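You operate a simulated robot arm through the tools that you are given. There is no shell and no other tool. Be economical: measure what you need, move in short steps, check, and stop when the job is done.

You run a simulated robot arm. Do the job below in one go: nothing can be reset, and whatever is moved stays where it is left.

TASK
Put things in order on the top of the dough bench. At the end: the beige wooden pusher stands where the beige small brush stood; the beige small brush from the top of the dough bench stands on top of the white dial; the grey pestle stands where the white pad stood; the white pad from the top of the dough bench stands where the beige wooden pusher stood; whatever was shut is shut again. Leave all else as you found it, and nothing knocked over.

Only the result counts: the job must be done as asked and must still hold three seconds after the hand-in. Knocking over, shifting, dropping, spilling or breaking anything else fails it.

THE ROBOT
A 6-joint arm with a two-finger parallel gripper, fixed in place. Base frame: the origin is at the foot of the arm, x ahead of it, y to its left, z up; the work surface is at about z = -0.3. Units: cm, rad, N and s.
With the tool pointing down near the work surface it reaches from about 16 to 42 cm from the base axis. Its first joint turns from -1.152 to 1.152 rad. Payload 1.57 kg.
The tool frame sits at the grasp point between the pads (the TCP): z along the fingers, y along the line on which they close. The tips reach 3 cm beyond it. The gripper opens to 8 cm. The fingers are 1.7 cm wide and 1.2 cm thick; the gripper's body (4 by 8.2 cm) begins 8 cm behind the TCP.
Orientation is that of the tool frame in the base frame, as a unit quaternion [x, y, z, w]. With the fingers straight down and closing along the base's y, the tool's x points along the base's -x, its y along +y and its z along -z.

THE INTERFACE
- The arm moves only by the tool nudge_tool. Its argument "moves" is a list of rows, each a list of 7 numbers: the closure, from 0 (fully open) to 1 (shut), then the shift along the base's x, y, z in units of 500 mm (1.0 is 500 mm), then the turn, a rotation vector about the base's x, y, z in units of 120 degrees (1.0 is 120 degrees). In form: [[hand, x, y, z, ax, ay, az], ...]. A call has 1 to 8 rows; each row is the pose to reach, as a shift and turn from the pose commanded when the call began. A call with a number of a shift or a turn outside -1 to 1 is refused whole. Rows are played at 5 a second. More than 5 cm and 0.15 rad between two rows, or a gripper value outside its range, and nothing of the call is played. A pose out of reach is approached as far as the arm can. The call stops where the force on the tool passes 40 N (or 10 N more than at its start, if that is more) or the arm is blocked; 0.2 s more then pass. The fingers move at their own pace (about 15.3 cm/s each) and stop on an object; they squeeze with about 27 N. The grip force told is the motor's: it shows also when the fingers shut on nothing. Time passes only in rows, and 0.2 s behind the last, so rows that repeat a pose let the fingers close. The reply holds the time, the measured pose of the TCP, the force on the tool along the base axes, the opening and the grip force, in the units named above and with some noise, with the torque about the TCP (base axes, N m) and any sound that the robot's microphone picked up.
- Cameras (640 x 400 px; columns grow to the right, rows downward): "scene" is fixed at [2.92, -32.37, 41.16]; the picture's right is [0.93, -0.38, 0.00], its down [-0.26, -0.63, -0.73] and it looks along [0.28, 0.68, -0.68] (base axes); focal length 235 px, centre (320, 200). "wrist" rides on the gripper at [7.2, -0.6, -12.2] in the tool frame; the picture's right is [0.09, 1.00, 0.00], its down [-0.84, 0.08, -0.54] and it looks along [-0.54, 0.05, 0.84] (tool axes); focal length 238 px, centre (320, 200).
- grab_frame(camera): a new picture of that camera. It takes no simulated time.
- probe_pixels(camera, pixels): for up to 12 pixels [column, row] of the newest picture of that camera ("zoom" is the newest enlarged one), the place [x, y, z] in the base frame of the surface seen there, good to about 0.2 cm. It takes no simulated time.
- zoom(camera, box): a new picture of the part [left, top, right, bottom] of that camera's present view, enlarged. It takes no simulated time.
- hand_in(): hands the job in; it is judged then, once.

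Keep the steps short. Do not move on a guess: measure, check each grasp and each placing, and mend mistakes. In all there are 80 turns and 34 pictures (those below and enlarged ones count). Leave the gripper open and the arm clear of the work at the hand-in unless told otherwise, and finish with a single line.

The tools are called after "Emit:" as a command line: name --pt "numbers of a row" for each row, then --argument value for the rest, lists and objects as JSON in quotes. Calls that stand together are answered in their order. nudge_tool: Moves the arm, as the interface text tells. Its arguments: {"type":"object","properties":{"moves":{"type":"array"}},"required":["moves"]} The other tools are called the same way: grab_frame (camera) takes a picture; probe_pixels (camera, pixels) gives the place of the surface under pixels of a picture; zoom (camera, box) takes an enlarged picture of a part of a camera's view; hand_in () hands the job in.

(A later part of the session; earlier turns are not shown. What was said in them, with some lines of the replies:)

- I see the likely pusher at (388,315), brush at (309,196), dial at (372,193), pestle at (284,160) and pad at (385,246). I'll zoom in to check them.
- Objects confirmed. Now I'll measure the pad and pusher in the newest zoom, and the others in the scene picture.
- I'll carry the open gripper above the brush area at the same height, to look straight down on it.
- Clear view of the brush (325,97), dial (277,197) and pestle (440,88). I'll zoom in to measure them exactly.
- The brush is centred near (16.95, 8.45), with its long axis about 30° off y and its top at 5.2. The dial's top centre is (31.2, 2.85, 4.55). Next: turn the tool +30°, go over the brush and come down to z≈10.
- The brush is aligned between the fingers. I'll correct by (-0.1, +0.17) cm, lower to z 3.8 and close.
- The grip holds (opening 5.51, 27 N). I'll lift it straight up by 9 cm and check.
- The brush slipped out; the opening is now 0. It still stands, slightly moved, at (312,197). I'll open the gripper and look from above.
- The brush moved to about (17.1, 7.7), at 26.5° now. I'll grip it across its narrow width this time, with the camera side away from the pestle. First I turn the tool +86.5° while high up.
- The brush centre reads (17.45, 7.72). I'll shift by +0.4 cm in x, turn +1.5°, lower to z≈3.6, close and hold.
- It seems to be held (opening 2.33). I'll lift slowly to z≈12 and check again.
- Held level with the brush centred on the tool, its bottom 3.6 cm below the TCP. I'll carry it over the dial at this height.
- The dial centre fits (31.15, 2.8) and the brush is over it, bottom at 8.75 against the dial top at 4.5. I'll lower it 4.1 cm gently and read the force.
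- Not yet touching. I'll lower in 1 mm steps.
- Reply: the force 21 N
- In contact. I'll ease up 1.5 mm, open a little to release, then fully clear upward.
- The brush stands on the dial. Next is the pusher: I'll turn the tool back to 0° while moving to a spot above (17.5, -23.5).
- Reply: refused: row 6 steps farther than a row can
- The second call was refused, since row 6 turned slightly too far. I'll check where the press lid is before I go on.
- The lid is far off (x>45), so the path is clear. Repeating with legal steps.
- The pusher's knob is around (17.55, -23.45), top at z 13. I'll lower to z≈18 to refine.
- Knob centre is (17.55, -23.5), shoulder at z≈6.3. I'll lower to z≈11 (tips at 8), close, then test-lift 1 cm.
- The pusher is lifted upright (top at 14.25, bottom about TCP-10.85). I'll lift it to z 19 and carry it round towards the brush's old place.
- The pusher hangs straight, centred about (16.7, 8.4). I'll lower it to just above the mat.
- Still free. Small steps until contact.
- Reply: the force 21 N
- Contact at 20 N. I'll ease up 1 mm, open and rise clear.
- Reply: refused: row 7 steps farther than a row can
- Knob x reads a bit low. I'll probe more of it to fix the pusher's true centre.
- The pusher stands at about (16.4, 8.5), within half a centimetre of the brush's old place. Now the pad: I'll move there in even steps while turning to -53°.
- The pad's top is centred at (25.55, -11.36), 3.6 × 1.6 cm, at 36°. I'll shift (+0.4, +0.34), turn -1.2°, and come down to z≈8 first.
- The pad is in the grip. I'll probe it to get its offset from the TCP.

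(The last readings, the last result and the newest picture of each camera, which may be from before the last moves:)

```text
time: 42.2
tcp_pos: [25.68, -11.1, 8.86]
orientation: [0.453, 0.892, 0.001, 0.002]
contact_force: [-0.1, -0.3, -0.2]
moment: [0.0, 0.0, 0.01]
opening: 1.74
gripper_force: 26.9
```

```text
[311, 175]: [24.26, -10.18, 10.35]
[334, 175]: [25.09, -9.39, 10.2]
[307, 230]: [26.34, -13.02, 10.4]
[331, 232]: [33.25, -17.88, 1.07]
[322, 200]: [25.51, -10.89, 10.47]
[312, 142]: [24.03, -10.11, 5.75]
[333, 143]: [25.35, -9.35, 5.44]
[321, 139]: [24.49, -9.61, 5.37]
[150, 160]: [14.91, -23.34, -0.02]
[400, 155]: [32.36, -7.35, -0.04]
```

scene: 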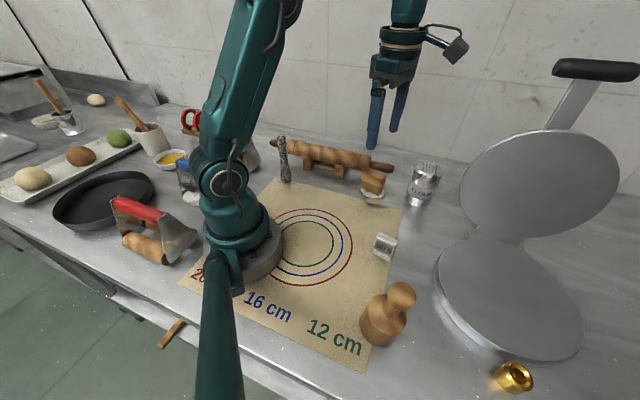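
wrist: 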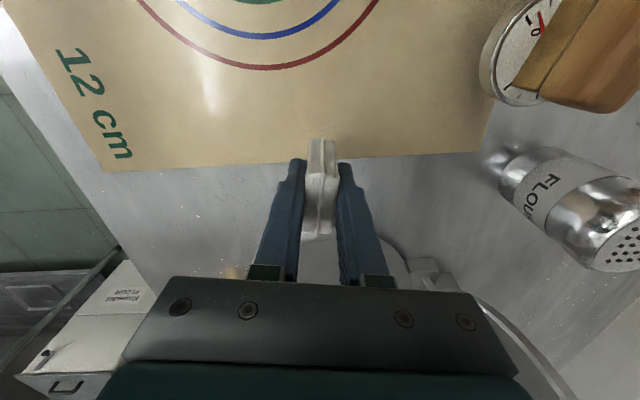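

The earlier data show the pusher leaned slightly over the mat edge: its left shoulder was at 5.8 and its right at 6.4. So the mat edge is a real step of about 0.25 cm. I'll measure that edge near the pusher's place so the pad can be set down flat.

Emit:
probe_pixels --camera "wrist" --pixels '[[107, 171], [130, 169], [150, 168], [170, 167], [190, 166], [220, 164], [250, 162], [150, 173], [170, 173], [190, 172], [170, 161], [190, 160]]'

Emit:
zoom --camera "wrist" --box '[100, 120, 260, 220]'

```text
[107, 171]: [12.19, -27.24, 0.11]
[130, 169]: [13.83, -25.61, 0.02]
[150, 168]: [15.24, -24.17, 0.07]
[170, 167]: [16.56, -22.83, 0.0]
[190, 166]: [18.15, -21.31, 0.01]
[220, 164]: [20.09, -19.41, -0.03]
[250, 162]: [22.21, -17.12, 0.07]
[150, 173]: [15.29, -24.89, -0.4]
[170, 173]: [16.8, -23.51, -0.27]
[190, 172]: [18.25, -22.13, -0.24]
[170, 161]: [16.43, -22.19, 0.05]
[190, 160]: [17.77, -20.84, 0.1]
```

```text
4.00 times, centred on (180, 170) of wrist
```

zoom: 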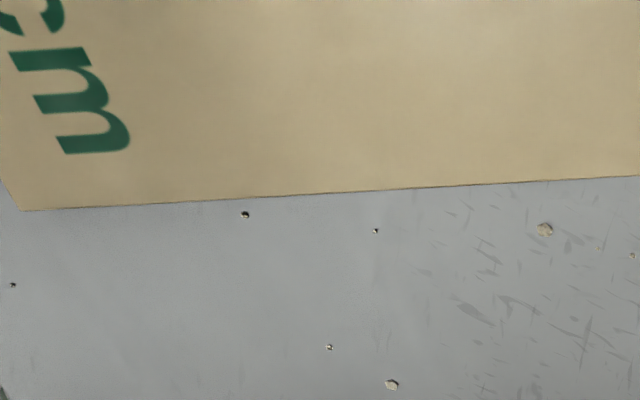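

The edge passes (16.6, -23.0) along (0.72, 0.70). I'll turn the pad so its long side runs parallel to the edge and set it flat on the bench just beside it, centred at (17.6, -23.6). Moving and turning now.

Emit:
nudge_tool --pt "1 -0.0156 -0.0245 0.03 0 0 -0.0675" --pt "1 -0.0313 -0.0491 0.05 0 0 -0.135" --pt "1 -0.0469 -0.0736 0.05 0 0 -0.2025" --pt "1 -0.0626 -0.0982 0.05 0 0 -0.27" --pt "1 -0.0782 -0.1227 0.05 0 0 -0.3375" --pt "1 -0.0938 -0.1472 0.05 0 0 -0.405" --pt "1 -0.1095 -0.1718 0.05 0 0 -0.4725" --pt "1 -0.1251 -0.1963 0.05 0 0 -0.54"

Emit:
nudge_tool --pt "1 -0.0156 -0.0245 0 0 0 -0.0675" --pt "1 -0.0313 -0.0491 0 0 0 -0.135" --pt "1 -0.0313 -0.0491 0 0 0 -0.135"

Emit:
grab_frame --camera "wrist"

```text
time: 44.0
tcp_pos: [19.14, -20.97, 11.32]
orientation: [0.861, 0.509, -0.001, 0.0]
contact_force: [-0.2, 0.4, -0.6]
moment: [-0.04, -0.02, -0.01]
opening: 1.71
gripper_force: 26.7
```

```text
time: 44.8
tcp_pos: [17.67, -23.46, 11.38]
orientation: [0.924, 0.382, -0.001, 0.0]
contact_force: [0.0, -0.4, -1.3]
moment: [0.01, -0.01, -0.02]
opening: 1.71
gripper_force: 27.0
```

```text
6 pictures are left
```

wrist: 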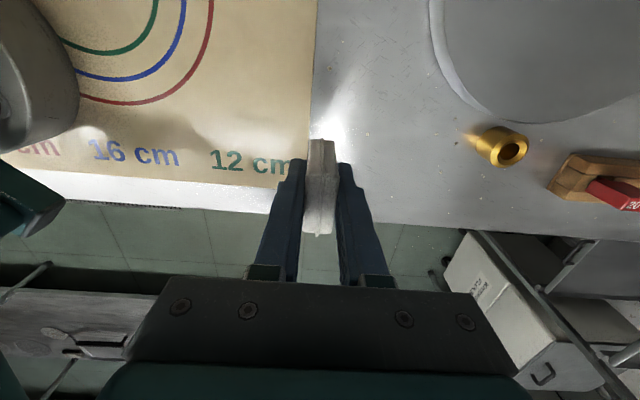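

Emit:
probe_pixels --camera "wrist" --pixels '[[316, 60], [315, 100], [319, 60], [318, 100], [305, 140], [310, 142], [333, 142], [310, 172], [334, 172], [307, 228], [322, 200], [300, 155]]'

```text
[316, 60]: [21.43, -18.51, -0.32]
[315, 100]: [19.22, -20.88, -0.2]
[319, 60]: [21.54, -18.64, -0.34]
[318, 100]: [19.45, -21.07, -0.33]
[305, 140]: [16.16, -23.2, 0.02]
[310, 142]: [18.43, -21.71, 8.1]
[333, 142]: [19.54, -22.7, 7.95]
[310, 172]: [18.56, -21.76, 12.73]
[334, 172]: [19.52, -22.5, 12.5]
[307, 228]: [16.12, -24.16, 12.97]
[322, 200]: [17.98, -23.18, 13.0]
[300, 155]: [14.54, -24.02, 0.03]
```

I'll shift 0.2 cm further from the mat edge and lower to about 3 mm above the bench.

Emit:
nudge_tool --pt "1 0.0028 -0.0028 -0.05 0 0 0" --pt "1 0.0028 -0.0028 -0.1 0 0 0" --pt "1 0.0028 -0.0028 -0.135 0 0 0" --pt "1 0.0028 -0.0028 -0.148 0 0 0" --pt "1 0.0028 -0.0028 -0.148 0 0 0"

Emit:
nudge_tool --pt "1 0 0 -0.003 0 0 0" --pt "1 0 0 -0.003 0 0 0"

```text
time: 46.0
tcp_pos: [17.85, -23.67, 3.98]
orientation: [0.923, 0.384, -0.001, 0.0]
contact_force: [0.0, -0.4, -0.3]
moment: [0.01, 0.0, 0.0]
opening: 1.68
gripper_force: 26.9
```

```text
time: 46.6
tcp_pos: [17.93, -23.63, 3.82]
orientation: [0.923, 0.384, -0.001, 0.0]
contact_force: [-0.4, -0.1, 0.2]
moment: [0.0, 0.03, 0.05]
opening: 1.72
gripper_force: 27.9
```

Emit:
nudge_tool --pt "1 0 0 -0.002 0 0 0" --pt "1 0 0 -0.002 0 0 0"

Emit:
nudge_tool --pt "1 0 0 -0.002 0 0 0" --pt "1 0 0 -0.002 0 0 0"

```text
time: 47.2
tcp_pos: [17.8, -23.74, 3.75]
orientation: [0.923, 0.384, -0.001, 0.0]
contact_force: [0.0, 0.4, -0.6]
moment: [0.05, -0.01, 0.01]
opening: 1.7
gripper_force: 26.7
```

```text
time: 47.8
tcp_pos: [17.84, -23.73, 3.55]
orientation: [0.923, 0.385, -0.001, 0.001]
contact_force: [-2.4, 2.4, 18.0]
moment: [0.12, 0.1, -0.02]
opening: 1.71
gripper_force: 26.6
```

Contact at the bench level, 0.25 cm below the mat, so it is clear of the mat. Ease up, release, rise.

Emit:
nudge_tool --pt "1 0 0 0.0018 0 0 0" --pt "0.75 0 0 0.0018 0 0 0" --pt "0.65 0 0 0.0018 0 0 0" --pt "0.5 0 0 0.0018 0 0 0" --pt "0.4 0 0 0.04 0 0 0" --pt "0.3 0 0 0.12 0 0 0" --pt "0 0 0 0.2 0 0 0" --pt "0 0 0 0.28 0 0 0"

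Emit:
grab_frame --camera "scene"

```text
time: 49.6
tcp_pos: [17.65, -24.08, 17.62]
orientation: [0.923, 0.384, 0.0, 0.0]
contact_force: [-0.2, -0.5, 1.6]
moment: [0.01, 0.01, -0.03]
opening: 8.03
gripper_force: 0.1
```

```text
5 pictures are left
```

scene: 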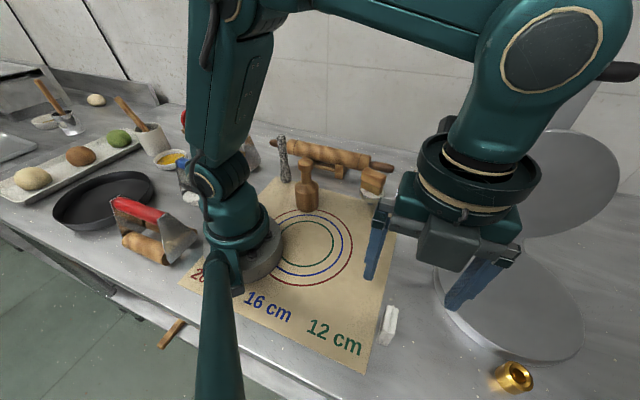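

The pad stands at (389,325) in the scene. I'll check it by probe, then travel high over to the pestle while turning the tool.

Emit:
probe_pixels --camera "scene" --pixels '[[386, 308], [394, 308], [384, 322], [380, 342], [389, 345], [397, 325], [303, 172], [306, 205], [282, 138], [284, 175]]'

Emit:
nudge_tool --pt "0 0.0105 0.034 0.03 0 0 0.07" --pt "0 0.021 0.068 0.06 0 0 0.14" --pt "0 0.0315 0.102 0.09 0 0 0.21" --pt "0 0.042 0.136 0.09 0 0 0.28" --pt "0 0.0525 0.17 0.09 0 0 0.35" --pt "0 0.063 0.204 0.09 0 0 0.42" --pt "0 0.0735 0.238 0.09 0 0 0.49" --pt "0 0.084 0.272 0.09 0 0 0.56"

Emit:
nudge_tool --pt "0 0.0025 0.04 0 0 0 0.07" --pt "0 0.005 0.08 0 0 0 0.14" --pt "0 0.0075 0.12 0 0 0 0.21" --pt "0 0.01 0.16 0 0 0 0.28" --pt "0 0.0125 0.2 0 0 0 0.35" --pt "0 0.015 0.24 0 0 0 0.42" --pt "0 0.0175 0.28 0 0 0 0.49" --pt "0 0.02 0.32 0 0 0 0.56"

Emit:
nudge_tool --pt "0 -0.0303 0.0455 0 0 0 0.062" --pt "0 -0.0607 0.0911 0 0 0 0.1239" --pt "0 -0.091 0.1366 0 0 0 0.1859" --pt "0 -0.1213 0.1821 0 0 0 0.2478" --pt "0 -0.1517 0.2277 0 0 0 0.3098" --pt "0 -0.182 0.2732 0 0 0 0.3717" --pt "0 -0.182 0.2732 0 0 0 0.3717"

Emit:
grab_frame --camera "wrist"

```text
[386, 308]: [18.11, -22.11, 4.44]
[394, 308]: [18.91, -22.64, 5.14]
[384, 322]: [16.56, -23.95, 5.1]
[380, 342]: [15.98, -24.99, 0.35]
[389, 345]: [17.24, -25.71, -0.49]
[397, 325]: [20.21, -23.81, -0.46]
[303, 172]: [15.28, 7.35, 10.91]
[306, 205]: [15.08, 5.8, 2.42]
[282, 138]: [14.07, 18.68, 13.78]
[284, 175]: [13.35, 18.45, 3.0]
```

```text
time: 51.4
tcp_pos: [22.14, -10.15, 22.15]
orientation: [0.555, 0.832, 0.0, 0.0]
contact_force: [0.1, -0.1, -0.2]
moment: [0.0, 0.0, 0.0]
opening: 8.0
gripper_force: 0.0
```

```text
time: 53.2
tcp_pos: [23.0, 6.08, 21.98]
orientation: [0.002, 1.0, 0.0, 0.001]
contact_force: [0.1, 0.2, 0.2]
moment: [-0.02, 0.01, 0.01]
opening: 8.0
gripper_force: 0.1
```

```text
time: 54.8
tcp_pos: [14.16, 19.49, 22.06]
orientation: [-0.377, 0.926, 0.0, -0.001]
contact_force: [0.6, -0.2, -0.1]
moment: [-0.03, 0.0, 0.0]
opening: 7.99
gripper_force: 0.0
```

```text
4 pictures are left
```

wrist: 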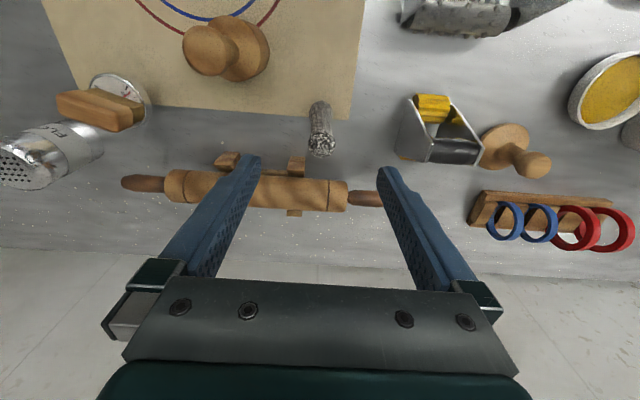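

Emit:
probe_pixels --camera "wrist" --pixels '[[321, 143], [309, 143], [335, 143], [321, 154], [321, 131], [311, 125], [331, 122], [319, 103], [405, 130], [432, 100], [430, 160], [300, 158]]'

```text
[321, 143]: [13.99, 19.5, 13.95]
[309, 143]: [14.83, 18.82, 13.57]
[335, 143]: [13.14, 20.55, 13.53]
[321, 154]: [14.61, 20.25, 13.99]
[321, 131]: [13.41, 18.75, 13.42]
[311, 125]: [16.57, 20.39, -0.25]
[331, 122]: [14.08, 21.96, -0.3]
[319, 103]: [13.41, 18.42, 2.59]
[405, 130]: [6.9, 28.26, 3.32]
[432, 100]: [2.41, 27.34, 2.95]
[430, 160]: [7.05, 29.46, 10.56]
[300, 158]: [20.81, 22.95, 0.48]
```

The pestle top centre is (14.0, 19.6), right under the tool, with clear room around it. I'll lower to z≈8.5 with the fingers around the waist, and close.

Emit:
nudge_tool --pt "0 0 0 -0.06 0 0 0" --pt "0 0 0 -0.13 0 0 0" --pt "0 0 0 -0.2 0 0 0" --pt "0 0 0 -0.27 0 0 0" --pt "0.4 0 0 -0.27 0 0 0" --pt "0.65 0 0 -0.27 0 0 0" --pt "1 0 0 -0.27 0 0 0" --pt "1 0 0 -0.27 0 0 0"

Emit:
nudge_tool --pt "1 0 0 0.005 0 0 0" --pt "1 0 0 0.015 0 0 0" --pt "1 0 0 0.03 0 0 0" --pt "1 0 0 0.03 0 0 0"

```text
time: 56.6
tcp_pos: [14.12, 19.48, 8.59]
orientation: [-0.376, 0.927, 0.001, 0.0]
contact_force: [-0.7, 0.0, 0.0]
moment: [-0.01, -0.02, 0.0]
opening: 2.41
gripper_force: 27.1
```

```text
time: 57.6
tcp_pos: [14.03, 19.58, 10.08]
orientation: [-0.377, 0.926, 0.001, 0.0]
contact_force: [1.5, 0.4, -2.6]
moment: [-0.01, -0.02, 0.05]
opening: 2.41
gripper_force: 27.2
```

Held (opening 2.41, weight felt). I'll lift to z 20 and carry it between the pusher and dial via (24, 10).

Emit:
nudge_tool --pt "1 0 0 0.05 0 0 0" --pt "1 0 0 0.1 0 0 0" --pt "1 0 0 0.15 0 0 0" --pt "1 0 0 0.2 0 0 0" --pt "1 0.05 -0.048 0.2 0 0 0" --pt "1 0.1 -0.096 0.2 0 0 0" --pt "1 0.15 -0.144 0.2 0 0 0" --pt "1 0.2 -0.192 0.2 0 0 0"

Emit:
nudge_tool --pt "1 0 -0.06 0 0 0 0" --pt "1 0 -0.12 0 0 0 0" --pt "1 0 -0.18 0 0 0 0" --pt "1 0.005 -0.24 0 0 0 0" --pt "1 0.01 -0.3 0 0 0 0" --pt "1 0.02 -0.36 0 0 0 0" --pt "1 0.029 -0.42 0 0 0 0" --pt "1 0.029 -0.42 0 0 0 0"

Emit:
grab_frame --camera "wrist"

```text
time: 59.4
tcp_pos: [24.13, 9.99, 20.14]
orientation: [-0.377, 0.926, 0.0, 0.0]
contact_force: [-1.0, -0.3, -1.3]
moment: [0.01, 0.02, 0.02]
opening: 2.46
gripper_force: 27.1
```

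```text
time: 61.2
tcp_pos: [25.4, -11.17, 20.0]
orientation: [-0.376, 0.927, 0.001, 0.0]
contact_force: [-0.9, 0.1, -1.4]
moment: [0.03, 0.01, 0.01]
opening: 2.43
gripper_force: 26.6
```

```text
3 pictures are left
```

wrist: 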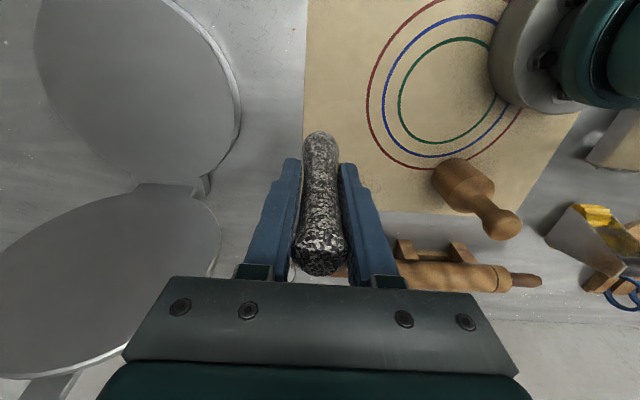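

Emit:
probe_pixels --camera "wrist" --pixels '[[319, 258], [297, 255], [345, 255], [320, 185], [304, 150], [337, 150], [320, 140], [308, 140]]'

```text
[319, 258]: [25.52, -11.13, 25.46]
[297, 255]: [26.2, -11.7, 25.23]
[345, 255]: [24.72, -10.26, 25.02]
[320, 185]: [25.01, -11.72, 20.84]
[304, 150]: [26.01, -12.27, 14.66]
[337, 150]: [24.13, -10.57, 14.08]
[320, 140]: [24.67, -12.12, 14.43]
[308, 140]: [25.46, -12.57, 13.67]
```

The pestle hangs upright with its axis near (25.6, -11.1). I'll shift y by -0.25 cm and lower to just above the mat.

Emit:
nudge_tool --pt "1 -0.001 -0.005 -0.06 0 0 0" --pt "1 -0.001 -0.005 -0.12 0 0 0" --pt "1 -0.001 -0.005 -0.18 0 0 0" --pt "1 -0.001 -0.005 -0.215 0 0 0" --pt "1 -0.001 -0.005 -0.215 0 0 0"

Emit:
nudge_tool --pt "1 0 0 -0.004 0 0 0" --pt "1 0 0 -0.004 0 0 0"

Emit:
nudge_tool --pt "1 0 0 -0.003 0 0 0" --pt "1 0 0 -0.003 0 0 0"

```text
time: 62.4
tcp_pos: [25.49, -11.4, 9.45]
orientation: [-0.376, 0.927, 0.001, 0.001]
contact_force: [0.5, -0.1, -1.6]
moment: [0.01, -0.01, 0.01]
opening: 2.41
gripper_force: 27.2
```

```text
time: 63.0
tcp_pos: [25.36, -11.32, 9.21]
orientation: [-0.375, 0.927, -0.001, 0.001]
contact_force: [0.1, 0.3, -2.0]
moment: [0.01, 0.0, -0.02]
opening: 2.42
gripper_force: 26.9
```

```text
time: 63.6
tcp_pos: [25.47, -11.26, 9.05]
orientation: [-0.376, 0.926, 0.0, 0.001]
contact_force: [0.2, 0.3, -1.8]
moment: [-0.01, -0.01, 0.0]
opening: 2.43
gripper_force: 27.0
```

Emit:
nudge_tool --pt "1 0 0 -0.002 0 0 0" --pt "1 0 0 -0.002 0 0 0"

Emit:
nudge_tool --pt "1 0 0 -0.002 0 0 0" --pt "1 0 0 -0.002 0 0 0"

Emit:
nudge_tool --pt "1 0 0 -0.002 0 0 0" --pt "1 0 0 -0.002 0 0 0"

```text
time: 64.2
tcp_pos: [25.32, -11.33, 8.82]
orientation: [-0.377, 0.926, 0.0, 0.0]
contact_force: [-1.3, 0.3, -0.9]
moment: [-0.01, 0.0, 0.0]
opening: 2.4
gripper_force: 26.6
```

```text
time: 64.8
tcp_pos: [25.34, -11.26, 8.69]
orientation: [-0.377, 0.926, 0.0, 0.001]
contact_force: [1.0, 0.2, -1.9]
moment: [-0.01, 0.01, 0.02]
opening: 2.4
gripper_force: 26.9
```

```text
time: 65.4
tcp_pos: [25.43, -11.21, 8.62]
orientation: [-0.376, 0.927, 0.001, 0.001]
contact_force: [0.7, 0.5, -2.5]
moment: [-0.05, -0.01, 0.03]
opening: 2.44
gripper_force: 26.8
```

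Still free; continuing.

Emit:
nudge_tool --pt "1 0 0 -0.002 0 0 0" --pt "1 0 0 -0.002 0 0 0"

Emit:
nudge_tool --pt "1 0 0 -0.002 0 0 0" --pt "1 0 0 -0.002 0 0 0"

```text
time: 66.0
tcp_pos: [25.3, -11.23, 8.53]
orientation: [-0.376, 0.927, 0.0, 0.001]
contact_force: [-1.4, -0.9, 14.7]
moment: [0.01, 0.09, 0.01]
opening: 2.4
gripper_force: 26.8
```

```text
time: 66.6
tcp_pos: [25.33, -11.24, 8.48]
orientation: [-0.376, 0.926, 0.0, 0.002]
contact_force: [1.1, 1.2, 18.3]
moment: [0.13, -0.05, 0.06]
opening: 2.4
gripper_force: 27.1
```

Contact. I'll ease up 1 mm, open step by step, then rise straight up.

Emit:
nudge_tool --pt "1 0 0 0.002 0 0 0" --pt "0.68 0 0 0.002 0 0 0" --pt "0.62 0 0 0.002 0 0 0" --pt "0.45 0 0 0.002 0 0 0" --pt "0.2 0 0 0.002 0 0 0" --pt "0 0 0 0.002 0 0 0" --pt "0 0 0 0.04 0 0 0" --pt "0 0 0 0.12 0 0 0"

Emit:
nudge_tool --pt "0 0 0 0.08 0 0 0" --pt "0 0 0 0.16 0 0 0" --pt "0 0 0.06 0.16 0 0 0" --pt "0 0 0.12 0.16 0 0 0" --pt "0 0 0.19 0.16 0 0 0" --pt "0 0 0.26 0.16 0 0 0" --pt "0 0 0.26 0.16 0 0 0"

Emit:
grab_frame --camera "scene"

```text
time: 68.4
tcp_pos: [25.42, -11.14, 14.48]
orientation: [-0.376, 0.927, 0.0, 0.001]
contact_force: [0.5, -0.1, 0.2]
moment: [0.02, 0.01, 0.0]
opening: 8.0
gripper_force: 0.0
```

```text
time: 70.0
tcp_pos: [25.33, 1.66, 22.41]
orientation: [-0.375, 0.927, 0.001, 0.001]
contact_force: [0.6, 0.0, -0.1]
moment: [-0.01, -0.02, -0.02]
opening: 8.01
gripper_force: 0.0
```

```text
2 pictures are left
```

scene: 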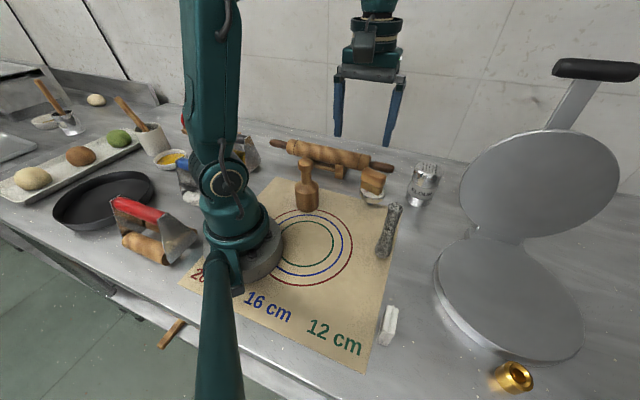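

All four seem to be standing. One close look to confirm.

Emit:
zoom --camera "scene" --box '[280, 140, 440, 360]'

Emit:
probe_pixels --camera "scene" --pixels '[[396, 205], [389, 230], [382, 254], [376, 254], [388, 256], [304, 162], [372, 172], [372, 198], [391, 308], [386, 340]]'

```text
1.82 times, centred on (360, 250) of scene
```

zoom: 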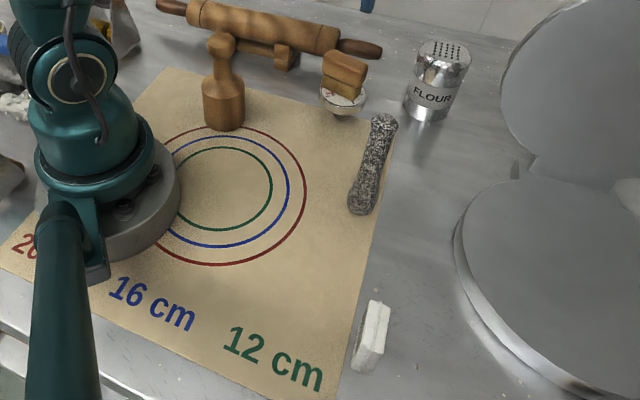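

```text
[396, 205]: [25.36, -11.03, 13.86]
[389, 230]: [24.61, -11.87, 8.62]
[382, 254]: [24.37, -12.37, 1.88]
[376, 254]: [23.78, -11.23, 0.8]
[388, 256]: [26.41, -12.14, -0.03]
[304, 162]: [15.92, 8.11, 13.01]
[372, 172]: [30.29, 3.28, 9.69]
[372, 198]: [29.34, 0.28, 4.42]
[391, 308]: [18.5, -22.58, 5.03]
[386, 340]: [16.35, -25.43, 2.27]
```

The pestle is upright at about (25.3, -11.1), the pusher and pad are standing, and the brush is on the dial. The gripper is open and clear, so I'm handing in.

Emit:
hand_in

```text
The job is handed in.
```

I handed the job in with all four objects standing: the brush on the dial, the pusher about 0.5 cm from the brush's old spot, the pad about 0.7 cm from the pusher's old spot (turned to stand flat beside the mat edge), and the pestle within about 0.3 cm of the pad's old spot; the brush slipped once on the first grasp but stayed upright, and nothing had to be opened.
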